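You operate a simulated robot arm through the tools that you are given. There is no shell and no other tool. Be economical: measure what you need, move in short steps, check, and stop when the job is done.

You run a simulated robot arm. Do the job below in one go: nothing can be reset, and whatever is moved stays where it is left.

## Task
Pay the winder's lead out and lock it there.
Fine: the tall glass stands in the lead's way: put it on the coaster first; free the orange lock and turn the crank. Set down upright: tall glass.

It is judged by the outcome, as a careful person would: the job done as asked, and still so three seconds after it is handed in. It fails if anything else is knocked over, pushed out of place, dropped, spilled or broken.

## Robot
A 6-joint arm with a two-finger parallel gripper, fixed in place. Base frame: the origin is at the foot of the arm, x ahead of it, y to its left, z up; the work surface is at about z = 0.75. Readings come in m, rad, newtons and seconds.
With the tool pointing down near the work surface it reaches from about 0.26 to 0.68 m from the base axis. Its first joint turns from -1.152 to 1.152 rad. Payload 2.9 kg.
The TCP is the grasp point between the finger pads, 0.03 m short of the fingertips. In the tool frame z runs along the fingers and y along their closing line. The gripper opens to 0.11 m. The fingers are 0.02 m wide and 0.01 m thick; the gripper's body (0.048 by 0.112 m) begins 0.055 m behind the TCP.
Orientation is that of the tool frame in the base frame, as a unit quaternion [x, y, z, w]. With the fingers straight down and closing along the base's y, the tool's x points along the base's -x, its y along +y and its z along -z.

## Interface
- The arm moves only by the tool apply_moves. Its argument "motion" is a list of rows, each a list of 3 entries, a list of its own where there are three numbers: the turn, a rotation vector about the tool's x, y, z in units of 8 degrees (1.0 is 8 degrees), then the shift along the tool's x, y, z in units of 30 mm (1.0 is 30 mm), then the opening, from 0 (shut) to 1 (fully open). In form: [[[rx, ry, rz], [dx, dy, dz], claw], ...]. A call has 1 to 8 rows; each row shifts and turns the commanded pose from where the row before left it, along the tool's axes as they then stand. A call with a number of a shift or a turn outside -1 to 1 is refused whole. A row lasts 0.2 s, in which the tool goes at most 0.05 m and 0.15 rad; a call with a longer step from one row to the next is refused whole, and so is a gripper value outside its range. A pose out of reach is approached as far as the arm can. The call stops where the force on the tool passes 70 N (or 10 N more than at its start, if that is more) or the arm is blocked; 0.2 s more then pass. Each finger travels about 0.108 m/s and halts on what it meets, pressing with about 30 N; the grip force reading is that of the motor and also rises with nothing between the fingers. The clock runs only during rows and for 0.2 s after the last one: add rows that do not move to give the fingers time. The reply holds the time, the measured pose of the TCP, the force on the tool along the base axes, the opening and the grip force, in the units named above and with some noise, with the torque about the TCP (base axes, N m) and any sound that the robot's microphone picked up, and new pictures: "views" is both (left out), scene, wrist or none.
- Cameras (640 x 400 px; columns grow to the right, rows downward): "scene" is fixed at [0.0636, 0.4319, 1.3772]; the picture's right is [-0.81, -0.58, 0.00], its down [-0.30, 0.41, -0.86] and it looks along [0.50, -0.70, -0.51] (base axes); focal length 332 px, centre (320, 200). "wrist" rides on the gripper at [0.072, 0.017, -0.103] in the tool frame; the picture's right is [-0.23, 0.97, 0.00], its down [-0.76, -0.18, -0.62] and it looks along [-0.61, -0.14, 0.78] (tool axes); focal length 222 px, centre (320, 200). There is no depth. A picture from a camera that has moved, and an enlarged one, comes with that camera's place and axes in the base frame and with its lens. The place of the scene camera against the robot may be out by one fixed shift of up to 0.025 m in any direction.
- zoom(camera, box): a new picture of the part [left, top, right, bottom] of that camera's present view, enlarged. It takes no simulated time.
- hand_in(): hands the job in; it is judged then, once.

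Work in short steps. Places have to be worked out from the pictures, the camera data and where the tool is seen: move nearer, look again, correct. Check each grasp and each placing, and mend what went wrong. You have 120 turns and 200 pictures in all, those below and enlarged ones among them. Open the gripper and draw the arm clear of the work before you hand the job in, unless the task says otherwise; then end with one line.

The tools are called after ">>>" by a JSON object that holds its "method" and its "body". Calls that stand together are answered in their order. apply_moves: Moves the arm, as the interface text tells. Its arguments: {"type":"object","properties":{"motion":{"type":"array","items":{"type":"array"}},"views":{"type":"string","enum":["both","scene","wrist","none"]}},"required":["motion"]} The other tools are called the same way: zoom (camera, box) takes an enlarged picture of a part of a camera's view; hand_in () hands the job in.

At the start:

```text
clock: 0.0
ee_pos: [0.4718, 0.0239, 1.0086]
tcp_rot: [0.0, 1.0, 0.0, 0.0]
contact_force: [0.5, 0.5, -0.1]
moment: [0.02, 0.01, -0.01]
opening: 0.1101
finger_force: 0.1
```

scene: 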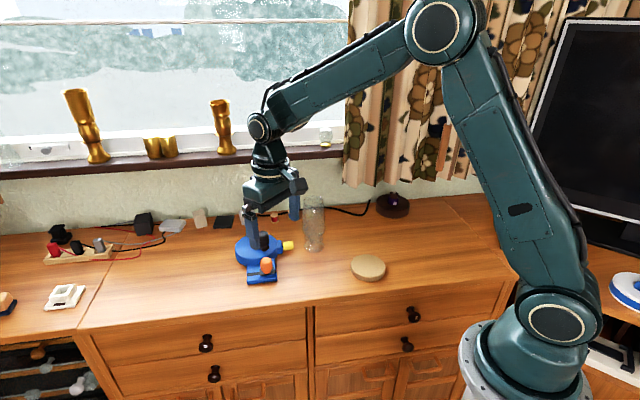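
wrist: 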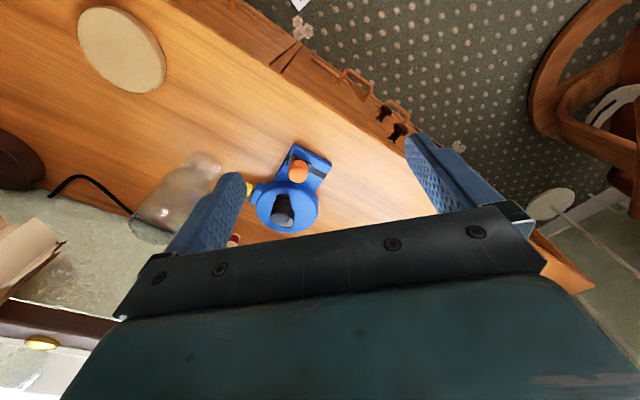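

I'll first enlarge the winder, glass and coaster in both cameras.

>>> {"method": "zoom", "body": {"camera": "scene", "box": [220, 170, 400, 290]}}

>>> {"method": "zoom", "body": {"camera": "wrist", "box": [120, 100, 380, 260]}}

```text
3.33 times, centred on (310, 230) of scene
camera zoom: at [0.0636, 0.4319, 1.3772], right [-0.81, -0.58, 0.0], down [-0.3, 0.41, -0.86], along [0.5, -0.7, -0.51], focal length 1107 px, centre (353, 100)
```

zoom: 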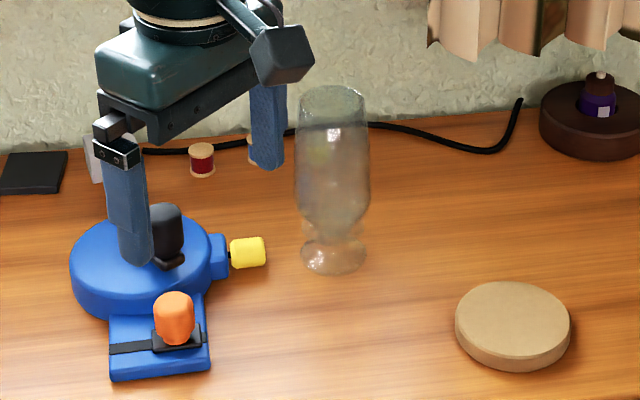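

```text
2.46 times, centred on (250, 180) of wrist
camera zoom: at [0.3975, 0.0405, 1.112], right [0.23, 0.97, 0.0], down [0.76, -0.18, 0.62], along [0.61, -0.14, -0.78], focal length 547 px, centre (492, 249)
```

zoom: 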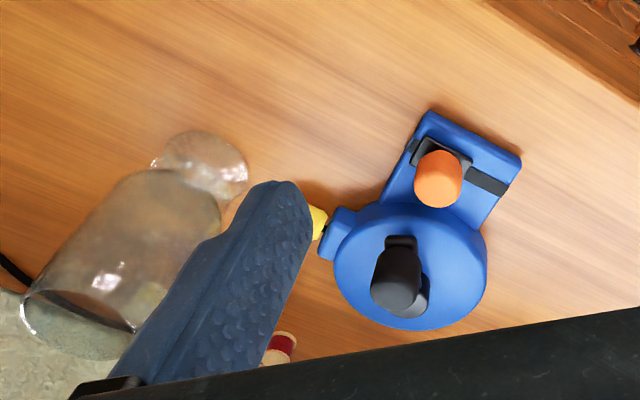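

Estimates: glass at about (0.55,-0.215), 0.16 m tall; coaster at (0.364,-0.213); drum at (0.65,-0.08); orange knob at (0.576,-0.037). I'll move high above the glass, short of it, and look.

>>> {"method": "apply_moves", "body": {"motion": [[[0, 0, 0], [-0.1, -0.98, 0], 1], [[0, 0, 0], [-0.1, -0.98, 0], 1], [[0, 0, 0], [-0.1, -0.98, 0], 1], [[0, 0, 0], [-0.1, -0.98, 0], 1], [[0, 0, 0], [-0.1, -0.98, 0], 1], [[0, 0, 0], [-0.1, -0.98, 0], 1], [[0, 0, 0], [-0.1, -0.98, 0], 1], [[0, 0, 0], [-0.1, -0.98, 0], 1]]}}

```text
clock: 1.8
ee_pos: [0.4938, -0.2141, 1.0096]
tcp_rot: [0.0, 1.0, 0.0, 0.0]
contact_force: [0.0, 0.3, -0.9]
moment: [0.02, 0.03, -0.01]
opening: 0.1099
finger_force: 0.1
camera wrist: at [0.4203, -0.1965, 1.1121], right [0.23, 0.97, 0.0], down [0.76, -0.18, 0.62], along [0.61, -0.14, -0.78], focal length 222 px, centre (320, 200)
```

scene: 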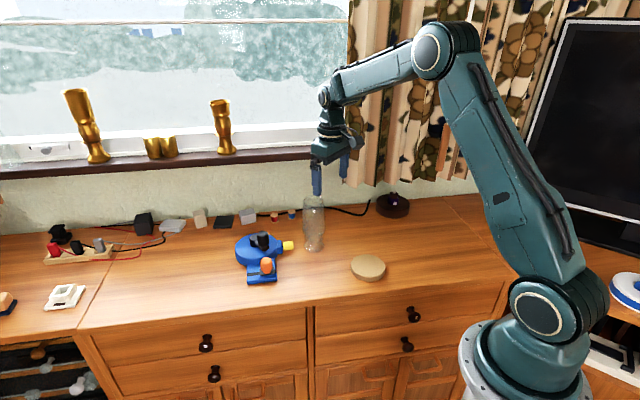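
wrist: 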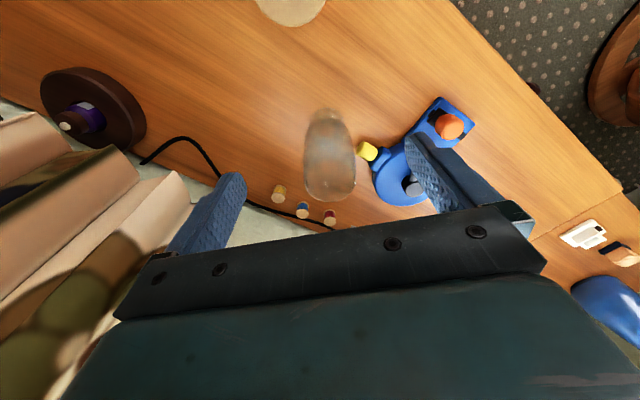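

>>> {"method": "zoom", "body": {"camera": "wrist", "box": [240, 70, 480, 220]}}

>>> {"method": "zoom", "body": {"camera": "scene", "box": [220, 190, 340, 290]}}

```text
2.67 times, centred on (360, 145) of wrist
camera zoom: at [0.4203, -0.1965, 1.1121], right [0.23, 0.97, 0.0], down [0.76, -0.18, 0.62], along [0.61, -0.14, -0.78], focal length 592 px, centre (213, 347)
```

zoom: 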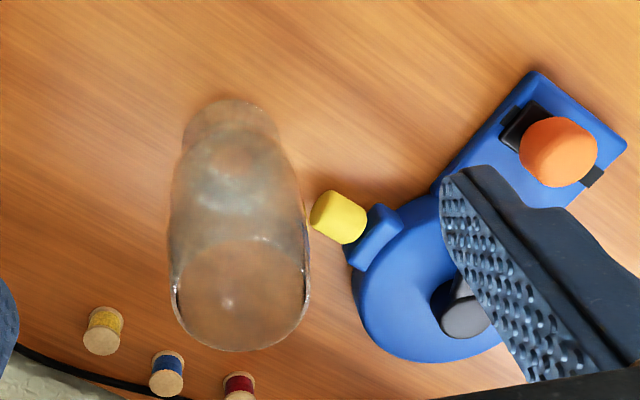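

```text
4.00 times, centred on (280, 240) of scene
camera zoom: at [0.0636, 0.4319, 1.3772], right [-0.81, -0.58, 0.0], down [-0.3, 0.41, -0.86], along [0.5, -0.7, -0.51], focal length 1328 px, centre (480, 40)
```

zoom: 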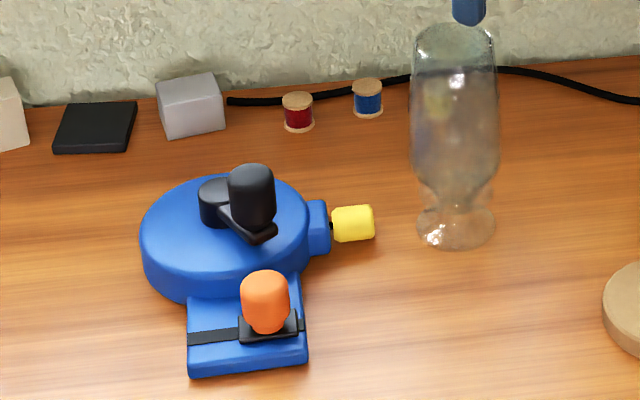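

Glass refined: axis (0.548,-0.214), rim at z≈0.92. I'll centre over it, then descend with fingers open to TCP z≈0.885.

>>> {"method": "apply_moves", "body": {"motion": [[[0, 0, 0], [-0.9, 0, 0], 1], [[0, 0, 0], [-0.9, 0, 0], 1], [[0, 0, 0], [0, 0, 0.6], 1], [[0, 0, 0], [0, 0, 0.6], 1], [[0, 0, 0], [0, 0, 0.6], 1]]}}

```text
clock: 3.0
ee_pos: [0.5509, -0.2104, 0.9551]
tcp_rot: [0.001, 1.0, 0.001, 0.0]
contact_force: [0.1, 1.3, -0.1]
moment: [-0.01, -0.01, -0.01]
opening: 0.1101
finger_force: 0.0
camera wrist: at [0.4757, -0.1949, 1.0569], right [0.23, 0.97, 0.0], down [0.76, -0.18, 0.62], along [0.61, -0.14, -0.78], focal length 222 px, centre (320, 200)
```

scene: 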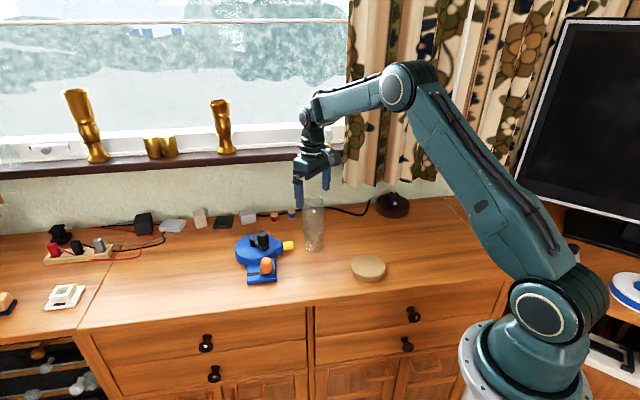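
wrist: 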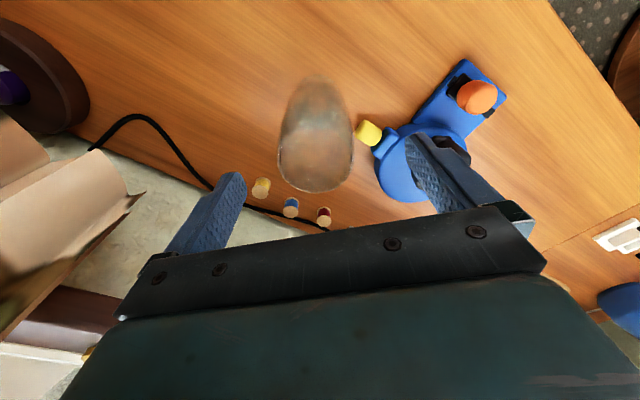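

Rim again gives (0.548,-0.215); small correction, then descend 0.07 m.

>>> {"method": "apply_moves", "body": {"motion": [[[0, 0, 0], [0.1, -0.12, 0.4], 1], [[0, 0, 0], [0, 0, 0.5], 1], [[0, 0, 0], [0, 0, 0.5], 1], [[0, 0, 0], [0, 0, 0.5], 1], [[0, 0, 0], [0, 0, 0.4], 1]]}}

```text
clock: 4.2
ee_pos: [0.5461, -0.2155, 0.8865]
tcp_rot: [0.0, 1.0, 0.0, 0.0]
contact_force: [-0.7, -0.7, 0.7]
moment: [-0.04, 0.0, -0.02]
opening: 0.1098
finger_force: 0.0
camera wrist: at [0.4733, -0.1987, 0.9892], right [0.23, 0.97, 0.0], down [0.76, -0.18, 0.62], along [0.61, -0.14, -0.78], focal length 222 px, centre (320, 200)
```

scene: 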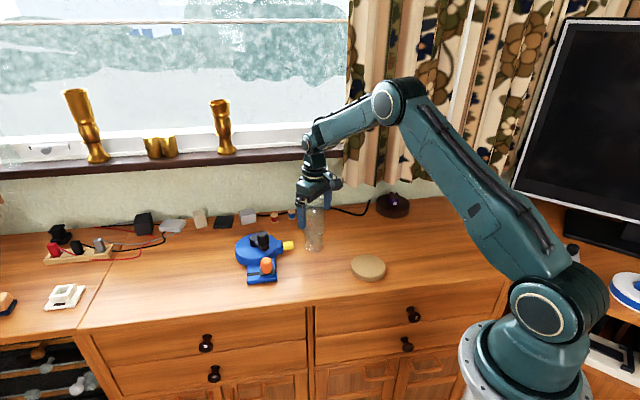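
wrist: 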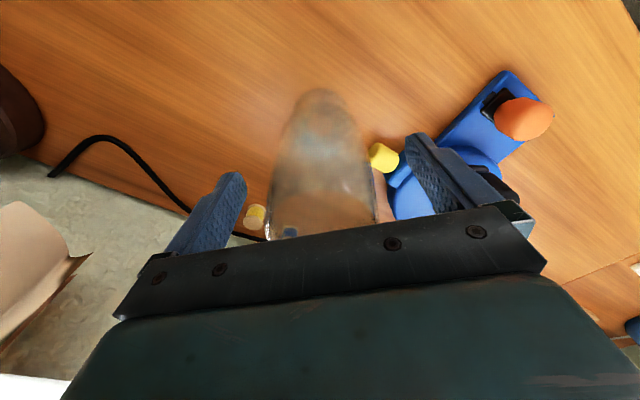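

Glass is centred between the fingers with no contact. Closing the gripper.

>>> {"method": "apply_moves", "body": {"motion": [[[0, 0, 0], [0, 0, 0], 0.6], [[0, 0, 0], [0, 0, 0], 0.4], [[0, 0, 0], [0, 0, 0], 0.3], [[0, 0, 0], [0, 0, 0], 0.3]], "views": "wrist"}}

```text
clock: 5.2
ee_pos: [0.5477, -0.2145, 0.8868]
tcp_rot: [0.0, 1.0, 0.0, 0.0]
contact_force: [0.7, 0.0, 0.6]
moment: [-0.03, -0.08, 0.01]
opening: 0.0648
finger_force: 30.1
camera wrist: at [0.4733, -0.1987, 0.9893], right [0.23, 0.97, 0.0], down [0.76, -0.18, 0.62], along [0.61, -0.14, -0.78], focal length 222 px, centre (320, 200)
```

wrist: 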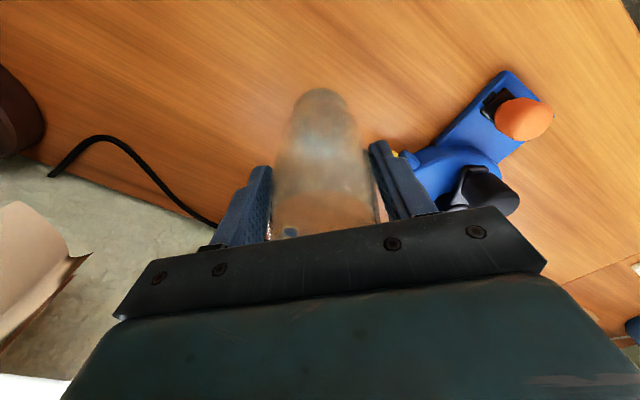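

Gripped (0.065 m, 30 N). Lift 6 cm slowly and start toward the coaster.

>>> {"method": "apply_moves", "body": {"motion": [[[0, 0, 0], [0, 0, -0.4], 0.3], [[0, 0, 0], [0, 0, -0.8], 0.3], [[0, 0, 0], [0, 0, -0.8], 0.3], [[0, 0, 0], [0.6, 0, 0], 0.3], [[0, 0, 0], [0.8, 0, 0], 0.3], [[0, 0, 0], [0.8, 0, 0], 0.3], [[0, 0, 0], [0.8, 0, 0], 0.3], [[0, 0, 0], [0.8, 0, 0], 0.3]]}}

```text
clock: 7.0
ee_pos: [0.431, -0.2143, 0.9468]
tcp_rot: [0.0, 1.0, 0.0, 0.0]
contact_force: [-0.5, -0.1, -3.4]
moment: [0.01, 0.0, -0.03]
opening: 0.0649
finger_force: 30.0
camera wrist: at [0.3584, -0.1979, 1.0494], right [0.23, 0.97, 0.0], down [0.76, -0.18, 0.62], along [0.61, -0.14, -0.78], focal length 222 px, centre (320, 200)
```

scene: 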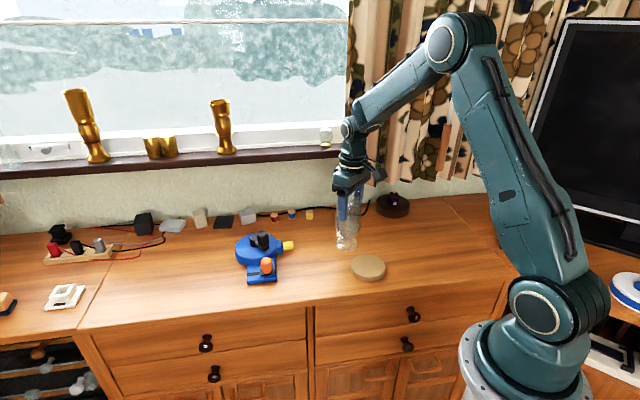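
wrist: 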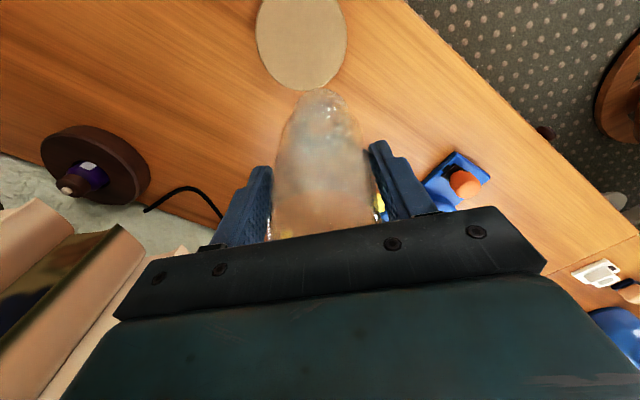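

Glass carried upright. Refine the coaster's centre with a zoom.

>>> {"method": "zoom", "body": {"camera": "wrist", "box": [230, 0, 390, 100]}}

>>> {"method": "zoom", "body": {"camera": "scene", "box": [320, 220, 416, 290]}}

```text
4.00 times, centred on (310, 50) of wrist
camera zoom: at [0.3584, -0.1979, 1.0494], right [0.23, 0.97, 0.0], down [0.76, -0.18, 0.62], along [0.61, -0.14, -0.78], focal length 888 px, centre (360, 800)
```

zoom: 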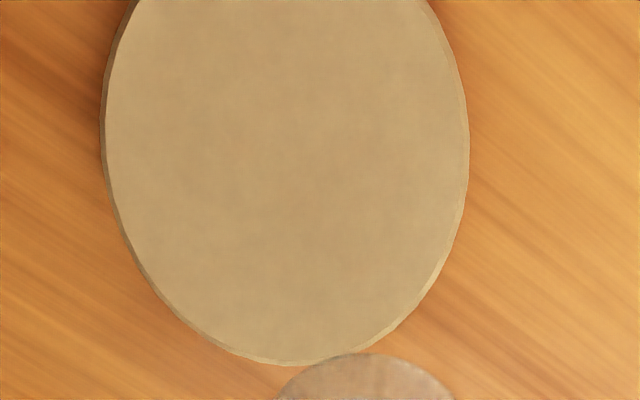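

```text
5.71 times, centred on (368, 255) of scene
camera zoom: at [0.0636, 0.4319, 1.3772], right [-0.81, -0.58, 0.0], down [-0.3, 0.41, -0.86], along [0.5, -0.7, -0.51], focal length 1898 px, centre (46, -114)
```

zoom: 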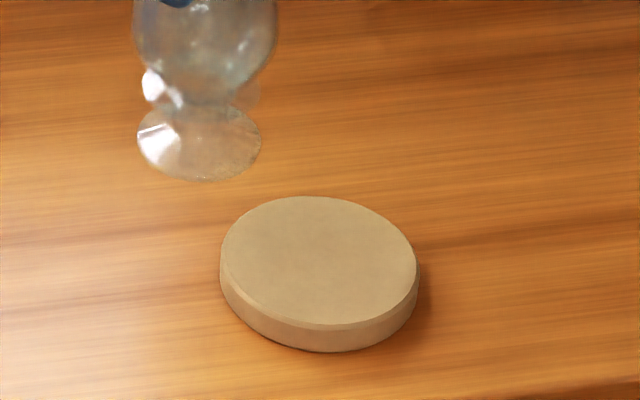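

Coaster centre ≈(0.367,-0.217), top ≈ z 0.765. Move over it and descend to just above contact.

>>> {"method": "apply_moves", "body": {"motion": [[[0, 0, 0], [0.7, 0, 0], 0.3], [[0, 0, 0], [0.7, -0.1, 0], 0.3], [[0, 0, 0], [0.7, 0, 0], 0.3], [[0, 0, 0], [0, 0, 0.5], 0.3], [[0, 0, 0], [0, 0, 0.5], 0.3], [[0, 0, 0], [0, 0, 0.2], 0.3]]}}

```text
clock: 8.4
ee_pos: [0.3693, -0.2179, 0.9096]
tcp_rot: [0.0, 1.0, -0.001, 0.0]
contact_force: [-0.7, 0.5, -3.0]
moment: [-0.02, -0.01, 0.05]
opening: 0.0647
finger_force: 30.1
camera wrist: at [0.2954, -0.2009, 1.0127], right [0.23, 0.97, 0.0], down [0.76, -0.18, 0.62], along [0.61, -0.14, -0.78], focal length 222 px, centre (320, 200)
```

scene: 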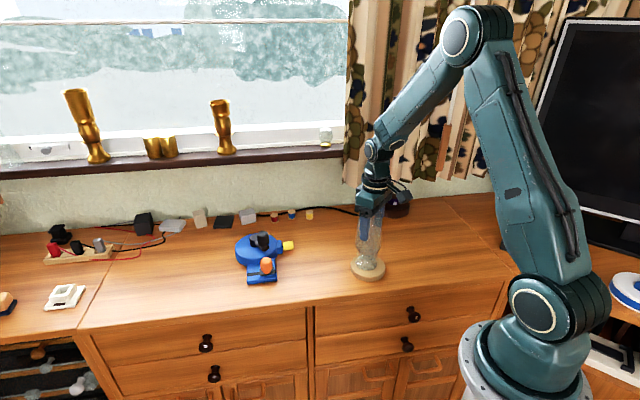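
wrist: 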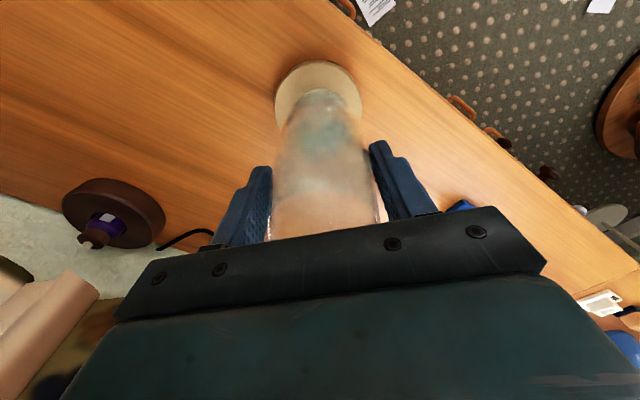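

>>> {"method": "zoom", "body": {"camera": "scene", "box": [320, 220, 416, 290]}}

>>> {"method": "zoom", "body": {"camera": "wrist", "box": [240, 40, 400, 140]}}

```text
5.71 times, centred on (368, 255) of scene
camera zoom: at [0.0636, 0.4319, 1.3772], right [-0.81, -0.58, 0.0], down [-0.3, 0.41, -0.86], along [0.5, -0.7, -0.51], focal length 1898 px, centre (46, -114)
```

zoom: 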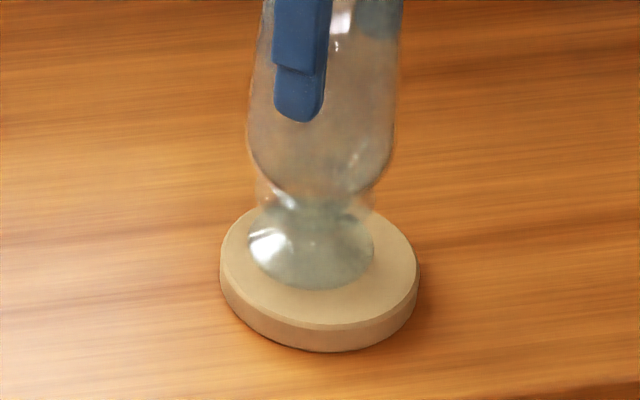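

```text
4.00 times, centred on (320, 90) of wrist
camera zoom: at [0.2954, -0.2009, 1.0127], right [0.23, 0.97, 0.0], down [0.76, -0.18, 0.62], along [0.61, -0.14, -0.78], focal length 888 px, centre (320, 640)
```

zoom: 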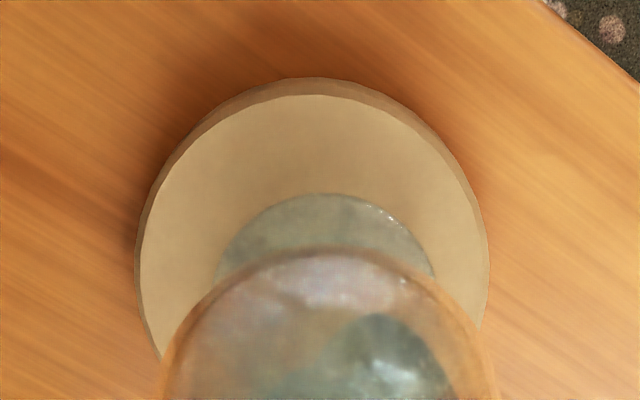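

Foot is centred over the coaster within a few mm. Lower in small steps until contact.

>>> {"method": "apply_moves", "body": {"motion": [[[0, 0, 0], [0, 0, 0.13], 0.3], [[0, 0, 0], [0, 0, 0.1], 0.3], [[0, 0, 0], [0, 0, 0.05], 0.3], [[0, 0, 0], [0, 0, 0], 0.3]], "views": "none"}}

```text
clock: 9.4
ee_pos: [0.3712, -0.2197, 0.9033]
tcp_rot: [0.0, 1.0, 0.0, 0.002]
contact_force: [-1.0, 5.2, 25.5]
moment: [0.23, -0.13, -0.08]
opening: 0.0651
finger_force: 30.2
```

Contact made (25 N). Ease up ~1.5 mm, check force.

>>> {"method": "apply_moves", "body": {"motion": [[[0, 0, 0], [0, 0, -0.05], 0.3], [[0, 0, 0], [0, 0, 0], 0.3]]}}

```text
clock: 10.0
ee_pos: [0.3684, -0.2176, 0.9031]
tcp_rot: [-0.001, 1.0, -0.001, 0.001]
contact_force: [4.4, -1.7, 7.1]
moment: [-0.39, -0.77, -0.02]
opening: 0.065
finger_force: 30.0
camera wrist: at [0.2961, -0.2018, 1.0061], right [0.23, 0.97, 0.0], down [0.76, -0.18, 0.62], along [0.61, -0.14, -0.78], focal length 222 px, centre (320, 200)
```

scene: 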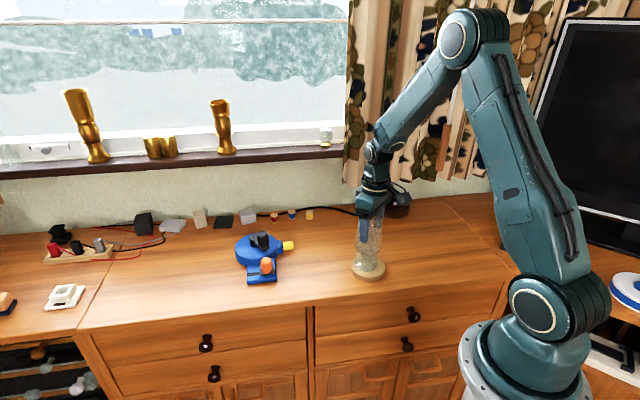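
wrist: 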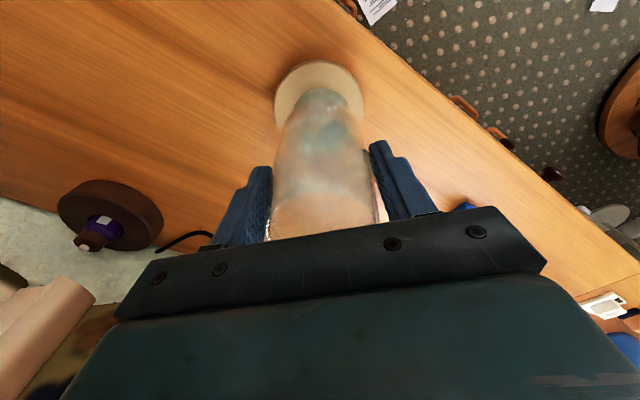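

Light contact now. Open the fingers slowly, then fully.

>>> {"method": "apply_moves", "body": {"motion": [[[0, 0, 0], [0, 0, 0], 0.65], [[0, 0, 0], [0, 0, 0], 0.8], [[0, 0, 0], [0, 0, 0], 1], [[0, 0, 0], [0, 0, 0], 1]]}}

>>> {"method": "zoom", "body": {"camera": "scene", "box": [320, 190, 416, 290]}}

```text
clock: 11.0
ee_pos: [0.3701, -0.219, 0.903]
tcp_rot: [0.0, 1.0, 0.0, 0.001]
contact_force: [1.2, -1.4, 0.3]
moment: [0.0, 0.0, -0.04]
opening: 0.1097
finger_force: 0.0
camera wrist: at [0.2957, -0.2016, 1.0064], right [0.23, 0.97, 0.0], down [0.76, -0.18, 0.62], along [0.61, -0.14, -0.78], focal length 222 px, centre (320, 200)
```

scene: 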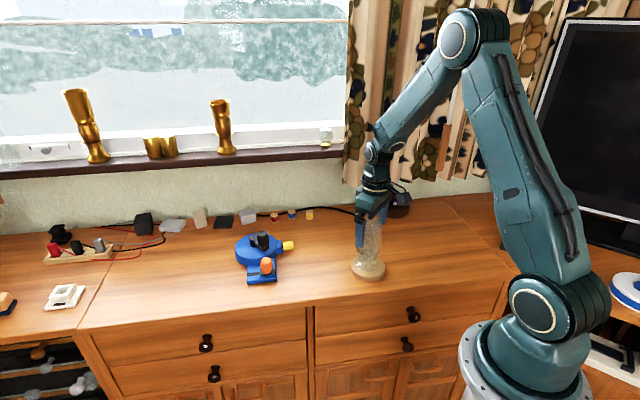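
wrist: 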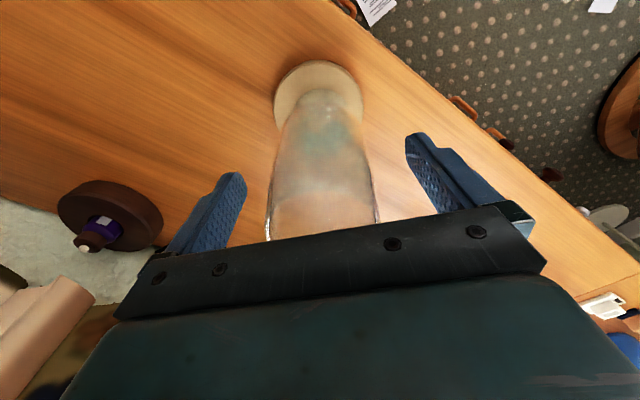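

```text
4.00 times, centred on (368, 240) of scene
camera zoom: at [0.0636, 0.4319, 1.3772], right [-0.81, -0.58, 0.0], down [-0.3, 0.41, -0.86], along [0.5, -0.7, -0.51], focal length 1328 px, centre (128, 40)
```

zoom: 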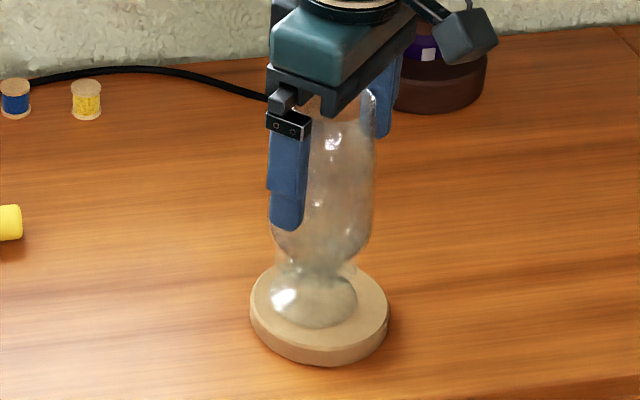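

Glass stands upright on the coaster, released. Retreat straight up 12 cm, then move toward the winder.

>>> {"method": "apply_moves", "body": {"motion": [[[0, 0, 0], [0, 0, -0.5], 1], [[0, 0, 0], [0, 0, -1], 1], [[0, 0, 0], [0, 0, -1], 1], [[0, 0, 0], [0, 0, -1], 1], [[0, 0, 0], [0, 0, -0.5], 1], [[0, 0, 0], [-1, 1, 0], 1], [[0, 0, 0], [-1, 1, 0], 1], [[0, 0, 0], [-1, 1, 0], 1]], "views": "none"}}

>>> {"method": "apply_moves", "body": {"motion": [[[0, 0, 0], [-0.5, 1, 0], 1], [[0, 0, 0], [-0.3, 1, 0], 1], [[0, 0, 0], [0, 1, 0], 1]]}}

```text
clock: 12.8
ee_pos: [0.4596, -0.1256, 1.0251]
tcp_rot: [0.001, 1.0, 0.0, 0.001]
contact_force: [0.4, 0.3, 0.9]
moment: [-0.06, 0.04, 0.02]
opening: 0.11
finger_force: 0.0
```

```text
clock: 13.6
ee_pos: [0.4837, -0.0373, 1.0249]
tcp_rot: [0.0, 1.0, 0.0, 0.0]
contact_force: [0.3, -0.1, 0.2]
moment: [0.01, 0.04, -0.02]
opening: 0.1098
finger_force: 0.1
camera wrist: at [0.4091, -0.0205, 1.1268], right [0.23, 0.97, 0.0], down [0.76, -0.18, 0.62], along [0.61, -0.14, -0.78], focal length 222 px, centre (320, 200)
```

scene: 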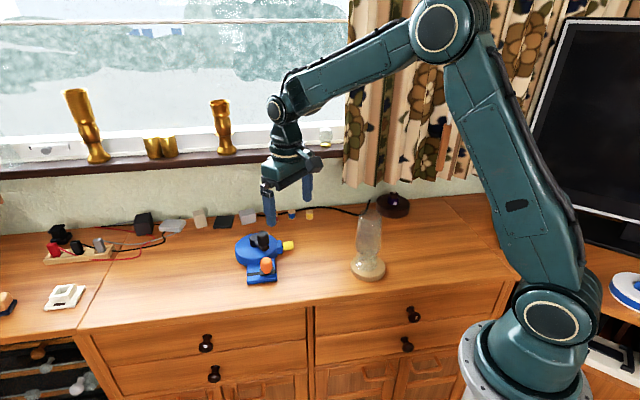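
wrist: 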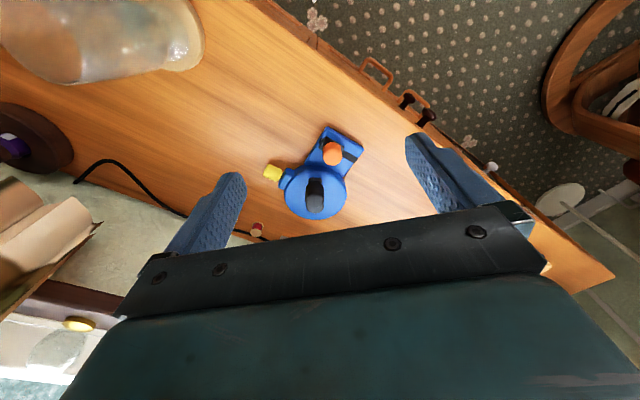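

>>> {"method": "zoom", "body": {"camera": "wrist", "box": [250, 110, 378, 230]}}

>>> {"method": "zoom", "body": {"camera": "scene", "box": [225, 215, 309, 295]}}

```text
3.33 times, centred on (314, 170) of wrist
camera zoom: at [0.4091, -0.0205, 1.1268], right [0.23, 0.97, 0.0], down [0.76, -0.18, 0.62], along [0.61, -0.14, -0.78], focal length 740 px, centre (340, 300)
```

zoom: 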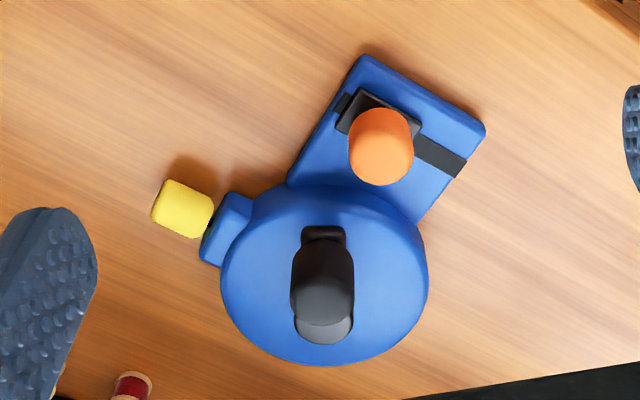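

```text
5.00 times, centred on (267, 255) of scene
camera zoom: at [0.0636, 0.4319, 1.3772], right [-0.81, -0.58, 0.0], down [-0.3, 0.41, -0.86], along [0.5, -0.7, -0.51], focal length 1660 px, centre (585, -75)
```

zoom: 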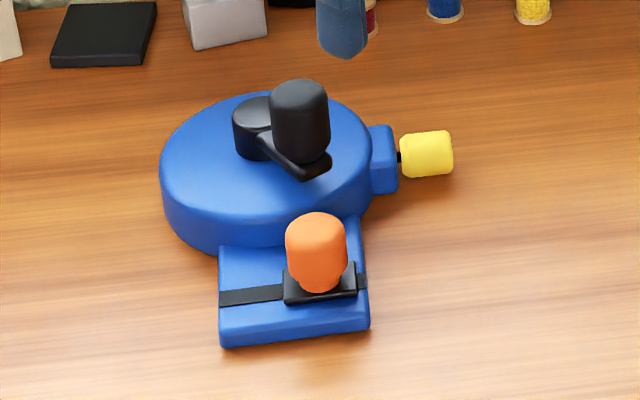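

Glass is safe. Knob estimated at (0.574,-0.037), top z≈0.815; track runs along about (0.65,0.76), carriage is at its -y end with ~27 mm of free travel. Drum centre ≈(0.646,-0.079), crank handle ≈(0.612,-0.075), top z≈0.855. I'll move above the knob and turn the wrist 40° so the fingers close along the track.

>>> {"method": "apply_moves", "body": {"motion": [[[0, 0, 0], [-1, 0, 0], 0.8], [[0, 0, 0], [-1, 0, 0], 0.8], [[0, 0, 0], [-1, 0, 0], 0.8], [[0, 0, 1], [0, 0, 0], 0.8], [[0, 0, 1], [0, 0, 0], 0.8], [[0, 0, 1], [0, 0, 0], 0.8], [[0, 0, 1], [0, 0, 0], 0.8], [[0, 0, 1], [0, 0, 0], 0.8]], "views": "none"}}

>>> {"method": "apply_moves", "body": {"motion": [[[0, 0, 0], [0, 0, 1], 0.7], [[0, 0, 0], [0, 0, 1], 0.7], [[0, 0, 0], [0, 0, 1], 0.7]]}}

```text
clock: 15.4
ee_pos: [0.5734, -0.0392, 1.0235]
tcp_rot: [0.344, 0.939, 0.0, 0.001]
contact_force: [-0.6, 1.1, 0.4]
moment: [0.02, -0.01, 0.0]
opening: 0.0881
finger_force: 0.0
```

```text
clock: 16.2
ee_pos: [0.5737, -0.0389, 0.9327]
tcp_rot: [0.342, 0.94, 0.0, 0.001]
contact_force: [-0.1, 0.4, -0.3]
moment: [-0.02, 0.03, 0.01]
opening: 0.0769
finger_force: 0.2
camera wrist: at [0.5273, 0.0208, 1.0364], right [0.8, 0.6, 0.0], down [0.47, -0.63, 0.62], along [0.37, -0.5, -0.78], focal length 222 px, centre (320, 200)
```

scene: 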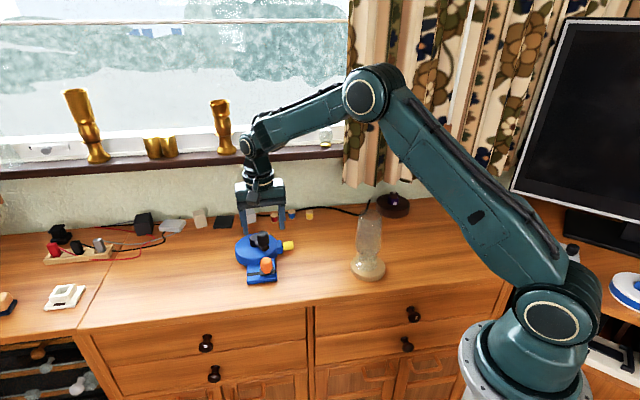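
wrist: 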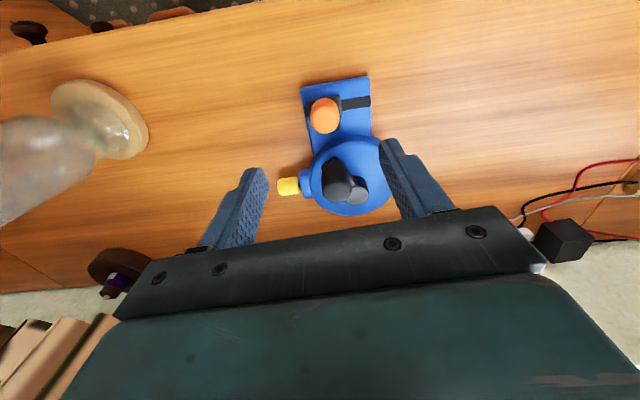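

>>> {"method": "zoom", "body": {"camera": "wrist", "box": [265, 65, 405, 225]}}

```text
2.50 times, centred on (335, 145) of wrist
camera zoom: at [0.5273, 0.0208, 1.0364], right [0.8, 0.6, 0.0], down [0.47, -0.63, 0.62], along [0.37, -0.5, -0.78], focal length 555 px, centre (282, 338)
```

zoom: 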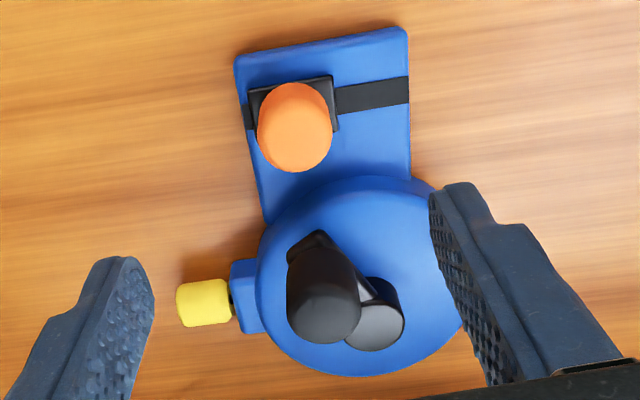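

Knob confirmed at (0.575,-0.0355). Descend to TCP z≈0.828 with fingers straddling it along the track.

>>> {"method": "apply_moves", "body": {"motion": [[[0, 0, 0], [0.04, 0.11, 0.7], 0.7], [[0, 0, 0], [0, 0, 0.9], 0.7], [[0, 0, 0], [0, 0, 0.9], 0.7], [[0, 0, 0], [0, 0, 0.6], 0.7], [[0, 0, 0], [0, 0, 0.4], 0.7]]}}

>>> {"method": "zoom", "body": {"camera": "scene", "box": [225, 195, 309, 295]}}

```text
clock: 17.4
ee_pos: [0.5739, -0.0347, 0.8305]
tcp_rot: [0.342, 0.94, 0.0, 0.0]
contact_force: [-0.4, -0.7, -0.4]
moment: [-0.02, 0.06, -0.03]
opening: 0.0773
finger_force: 0.1
camera wrist: at [0.5274, 0.0241, 0.9318], right [0.8, 0.6, 0.0], down [0.47, -0.63, 0.62], along [0.37, -0.5, -0.78], focal length 222 px, centre (320, 200)
```

scene: 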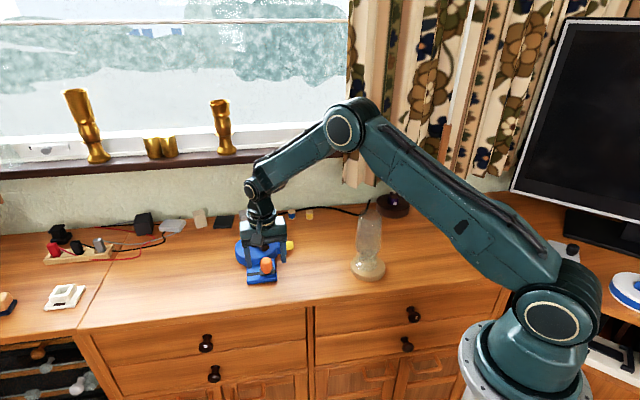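
wrist: 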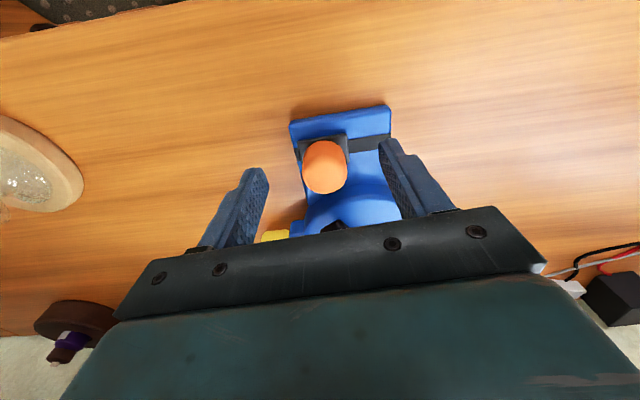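

```text
4.00 times, centred on (267, 245) of scene
camera zoom: at [0.0636, 0.4319, 1.3772], right [-0.81, -0.58, 0.0], down [-0.3, 0.41, -0.86], along [0.5, -0.7, -0.51], focal length 1328 px, centre (532, 20)
```

zoom: 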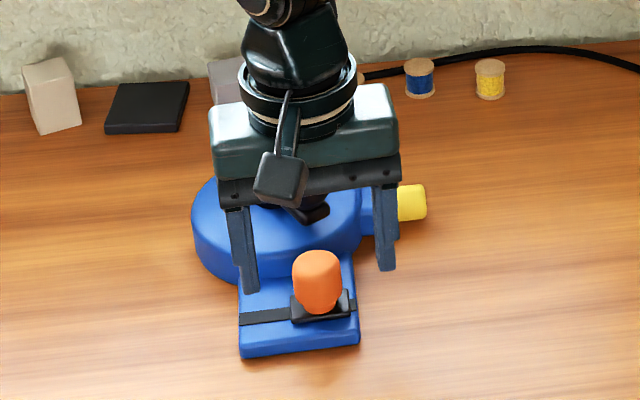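

Fingers straddle the knob and it is centred. Close on it.

>>> {"method": "apply_moves", "body": {"motion": [[[0, 0, 0], [0, 0, 0.15], 0.5], [[0, 0, 0], [0, 0, 0], 0.35], [[0, 0, 0], [0, 0, 0], 0.2], [[0, 0, 0], [0, 0, 0], 0.2], [[0, 0, 0], [0, 0, 0], 0.2]], "views": "wrist"}}

```text
clock: 18.6
ee_pos: [0.5743, -0.0342, 0.8233]
tcp_rot: [0.342, 0.94, 0.0, 0.0]
contact_force: [2.5, 2.6, -0.9]
moment: [-0.22, -0.13, 0.24]
opening: 0.0314
finger_force: 30.3
camera wrist: at [0.5278, 0.0249, 0.927], right [0.8, 0.6, 0.0], down [0.47, -0.63, 0.62], along [0.37, -0.5, -0.78], focal length 222 px, centre (320, 200)
```

wrist: 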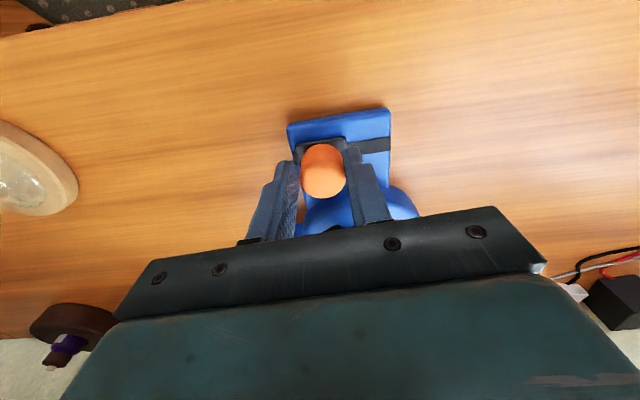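

Knob gripped (31 mm). Slide it along the track in small steps.

>>> {"method": "apply_moves", "body": {"motion": [[[0, 0, 0], [-0.01, 0.2, 0], 0.2], [[0, 0, 0], [-0.01, 0.2, 0], 0.2], [[0, 0, 0], [-0.01, 0.2, 0], 0.2], [[0, 0, 0], [0, 0, 0], 0.2]]}}

>>> {"method": "zoom", "body": {"camera": "scene", "box": [225, 195, 309, 295]}}

```text
clock: 19.6
ee_pos: [0.5866, -0.0216, 0.824]
tcp_rot: [0.342, 0.94, -0.001, 0.0]
contact_force: [-4.4, 2.1, -0.5]
moment: [0.2, -0.05, -0.03]
opening: 0.0315
finger_force: 30.1
camera wrist: at [0.5403, 0.0378, 0.9271], right [0.8, 0.6, 0.0], down [0.47, -0.63, 0.62], along [0.37, -0.5, -0.78], focal length 222 px, centre (320, 200)
```

scene: 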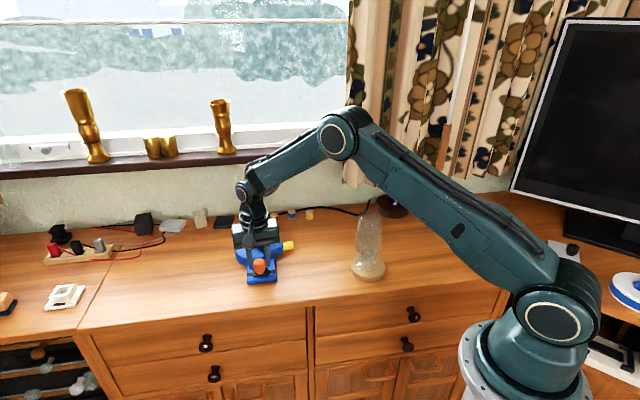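
wrist: 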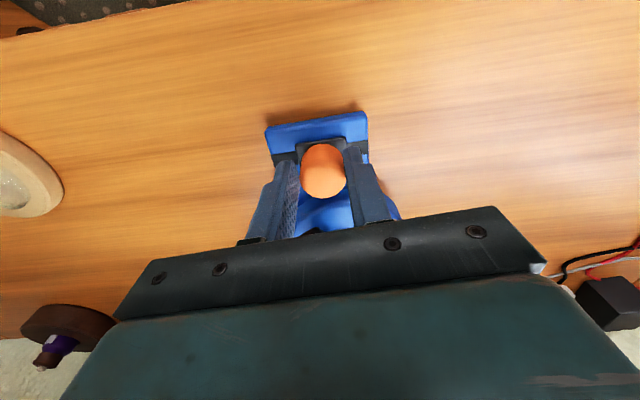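

```text
4.00 times, centred on (267, 245) of scene
camera zoom: at [0.0636, 0.4319, 1.3772], right [-0.81, -0.58, 0.0], down [-0.3, 0.41, -0.86], along [0.5, -0.7, -0.51], focal length 1328 px, centre (532, 20)
```

zoom: 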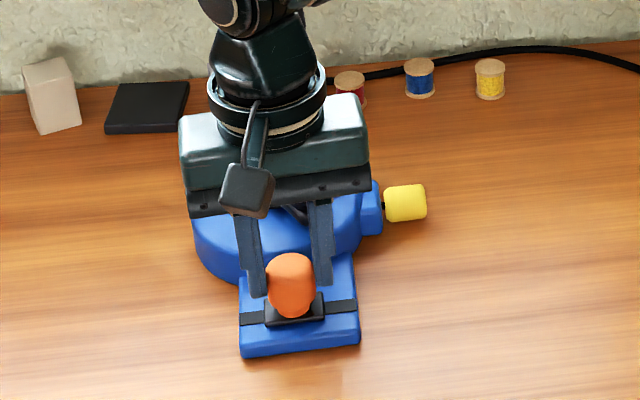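

The lock slides and the base stays put. Continue toward the far end.

>>> {"method": "apply_moves", "body": {"motion": [[[0, 0, 0], [-0.01, 0.15, 0], 0.2], [[0, 0, 0], [-0.01, 0.15, 0], 0.2], [[0, 0, 0], [0, 0, 0], 0.2]], "views": "scene"}}

>>> {"method": "zoom", "body": {"camera": "scene", "box": [225, 195, 309, 295]}}

```text
clock: 20.4
ee_pos: [0.5927, -0.0139, 0.8241]
tcp_rot: [0.342, 0.94, 0.0, 0.0]
contact_force: [-1.6, 0.8, -0.1]
moment: [0.16, 0.64, 0.04]
opening: 0.031
finger_force: 29.6
```

scene: 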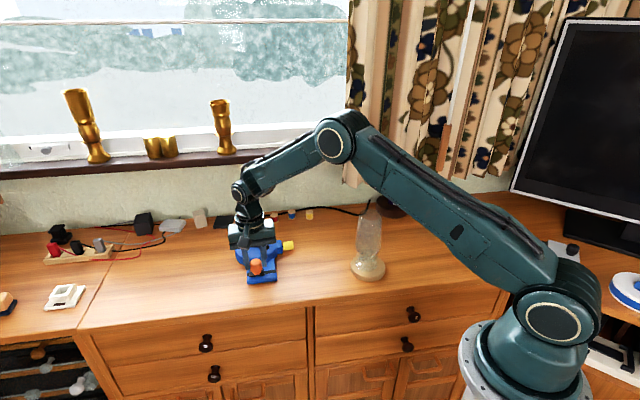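

```text
4.00 times, centred on (267, 245) of scene
camera zoom: at [0.0636, 0.4319, 1.3772], right [-0.81, -0.58, 0.0], down [-0.3, 0.41, -0.86], along [0.5, -0.7, -0.51], focal length 1328 px, centre (532, 20)
```

zoom: 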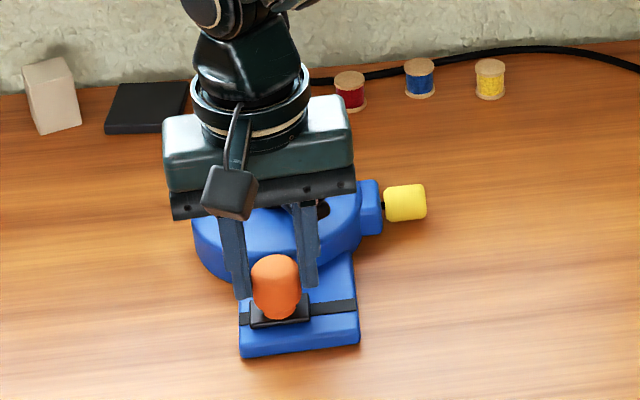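

A few mm remain; continue in 2 mm steps watching for an end stop.

>>> {"method": "apply_moves", "body": {"motion": [[[0, 0, 0], [0, 0.08, 0], 0.2], [[0, 0, 0], [0, 0.08, 0], 0.2], [[0, 0, 0], [0, 0, 0], 0.2]], "views": "none"}}

>>> {"method": "apply_moves", "body": {"motion": [[[0, 0, 0], [0, 0.08, 0], 0.2], [[0, 0, 0], [0, 0, 0], 0.2]], "views": "none"}}

>>> {"method": "zoom", "body": {"camera": "scene", "box": [225, 195, 309, 295]}}

```text
clock: 21.2
ee_pos: [0.5955, -0.0129, 0.8254]
tcp_rot: [0.343, 0.939, -0.001, 0.002]
contact_force: [-8.4, -5.8, 6.3]
moment: [-0.14, 0.07, -0.28]
opening: 0.0313
finger_force: 30.2
```

```text
clock: 21.8
ee_pos: [0.5984, -0.01, 0.8237]
tcp_rot: [0.344, 0.939, -0.001, 0.001]
contact_force: [-7.6, -8.5, 12.6]
moment: [-0.31, 0.42, -0.13]
opening: 0.0313
finger_force: 29.9
```

```text
4.00 times, centred on (267, 245) of scene
camera zoom: at [0.0632, 0.4317, 1.3773], right [-0.81, -0.58, 0.0], down [-0.3, 0.41, -0.86], along [0.5, -0.7, -0.51], focal length 1328 px, centre (532, 20)
```

zoom: 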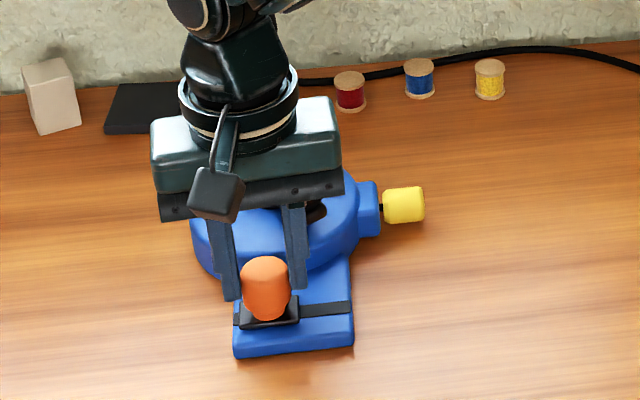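

End stop reached (the winder base shifted ~3 mm at the end; I'll be gentler). Release and lift.

>>> {"method": "apply_moves", "body": {"motion": [[[0, 0, 0], [0, -0.08, 0], 0.2], [[0, 0, 0], [0, 0, 0], 0.5], [[0, 0, 0], [0, 0, 0], 0.6], [[0, 0, 0], [0, 0, -0.5], 0.6], [[0, 0, 0], [0, 0, -1], 0.6], [[0, 0, 0], [0, 0, -1], 0.6], [[0, 0, 0], [0, 0, -1], 0.6]]}}

>>> {"method": "zoom", "body": {"camera": "wrist", "box": [240, 65, 420, 225]}}

>>> {"method": "zoom", "body": {"camera": "scene", "box": [225, 215, 309, 295]}}

```text
clock: 23.4
ee_pos: [0.5954, -0.0122, 0.9296]
tcp_rot: [0.342, 0.94, 0.0, 0.0]
contact_force: [-0.8, -0.2, -0.2]
moment: [0.01, -0.02, 0.02]
opening: 0.0659
finger_force: 0.0
camera wrist: at [0.549, 0.0473, 1.0321], right [0.8, 0.6, 0.0], down [0.47, -0.63, 0.62], along [0.37, -0.5, -0.78], focal length 222 px, centre (320, 200)
```

scene: 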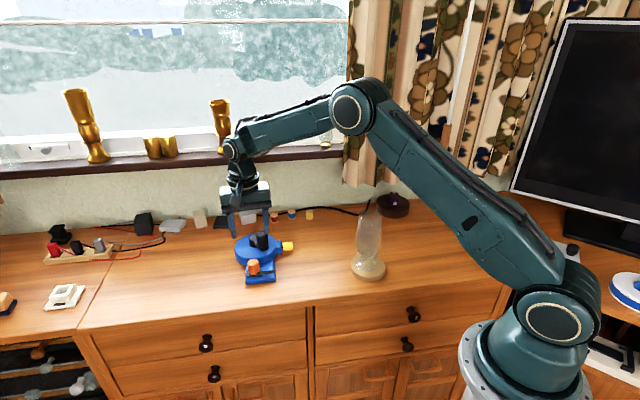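
wrist: 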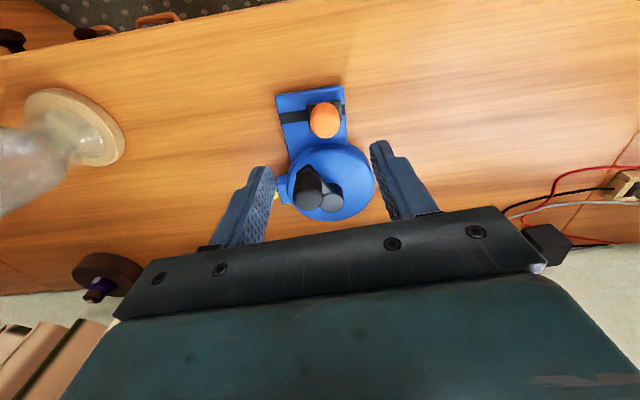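

```text
2.50 times, centred on (330, 145) of wrist
camera zoom: at [0.549, 0.0473, 1.0321], right [0.8, 0.6, 0.0], down [0.47, -0.63, 0.62], along [0.37, -0.5, -0.78], focal length 555 px, centre (295, 338)
```

zoom: 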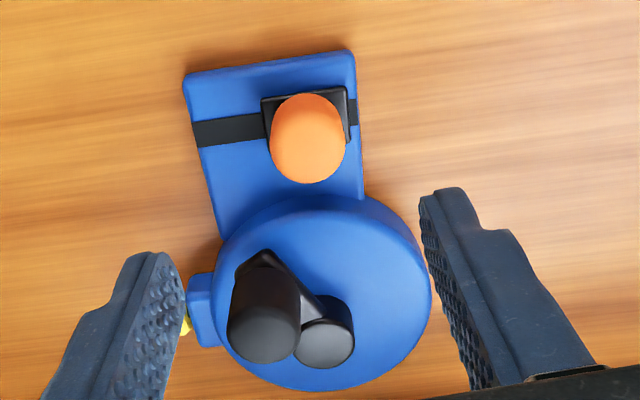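

```text
5.00 times, centred on (267, 255) of scene
camera zoom: at [0.0636, 0.4319, 1.3772], right [-0.81, -0.58, 0.0], down [-0.3, 0.41, -0.86], along [0.5, -0.7, -0.51], focal length 1660 px, centre (585, -75)
```

zoom: 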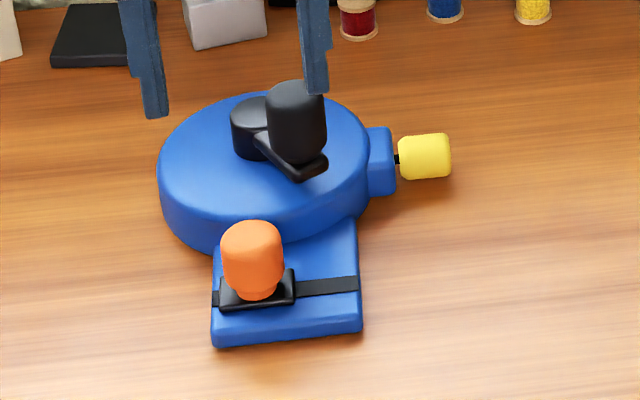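

Lock is freed. Crank handle ≈(0.615,-0.071) top z≈0.855, hub ≈(0.656,-0.077), radius ≈0.04. Turn the wrist back to yaw 0 and hover over the handle.

>>> {"method": "apply_moves", "body": {"motion": [[[0, 0, -1], [0, 0, -0.2], 0.6], [[0, 0, -1], [0, 0, 0], 0.6], [[0, 0, -1], [0, 0, 0], 0.6], [[0, 0, -1], [0, 0, 0], 0.6], [[0, 0, -1], [0, 0, 0], 0.6], [[0, 0, 0], [-0.3, -1, 0], 0.6], [[0, 0, 0], [-0.3, -0.96, 0], 0.6]]}}

>>> {"method": "zoom", "body": {"camera": "wrist", "box": [240, 65, 420, 225]}}

>>> {"method": "zoom", "body": {"camera": "scene", "box": [215, 195, 309, 295]}}

```text
clock: 25.0
ee_pos: [0.6141, -0.0704, 0.9354]
tcp_rot: [0.0, 1.0, 0.0, 0.0]
contact_force: [-0.2, -0.7, -0.6]
moment: [0.03, -0.01, -0.02]
opening: 0.0659
finger_force: 0.0
camera wrist: at [0.5406, -0.0542, 1.0382], right [0.23, 0.97, 0.0], down [0.76, -0.18, 0.62], along [0.61, -0.14, -0.78], focal length 222 px, centre (320, 200)
```

scene: 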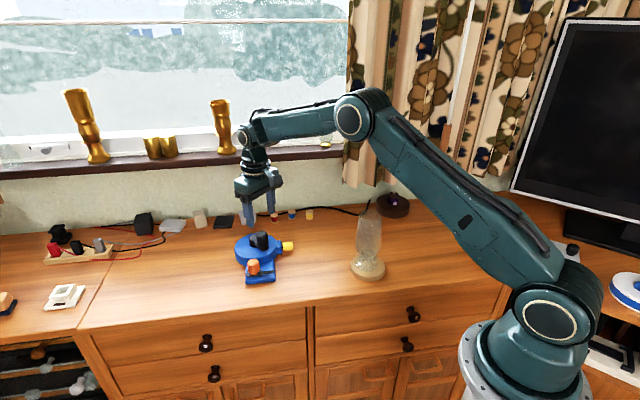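
wrist: 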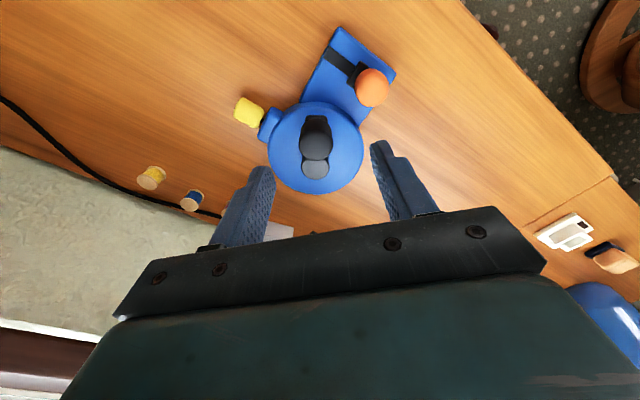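

```text
2.50 times, centred on (330, 145) of wrist
camera zoom: at [0.5406, -0.0542, 1.0382], right [0.23, 0.97, 0.0], down [0.76, -0.18, 0.62], along [0.61, -0.14, -0.78], focal length 555 px, centre (295, 338)
```

zoom: 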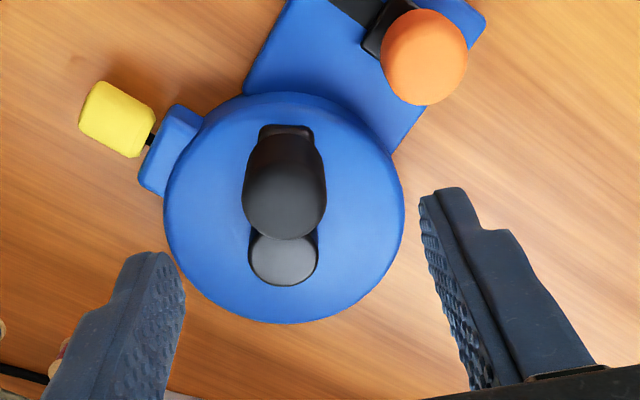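

```text
4.00 times, centred on (262, 245) of scene
camera zoom: at [0.0636, 0.4319, 1.3772], right [-0.81, -0.58, 0.0], down [-0.3, 0.41, -0.86], along [0.5, -0.7, -0.51], focal length 1328 px, centre (552, 20)
```

zoom: 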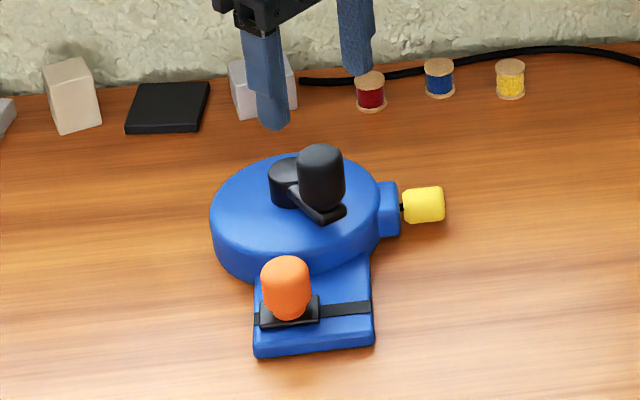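

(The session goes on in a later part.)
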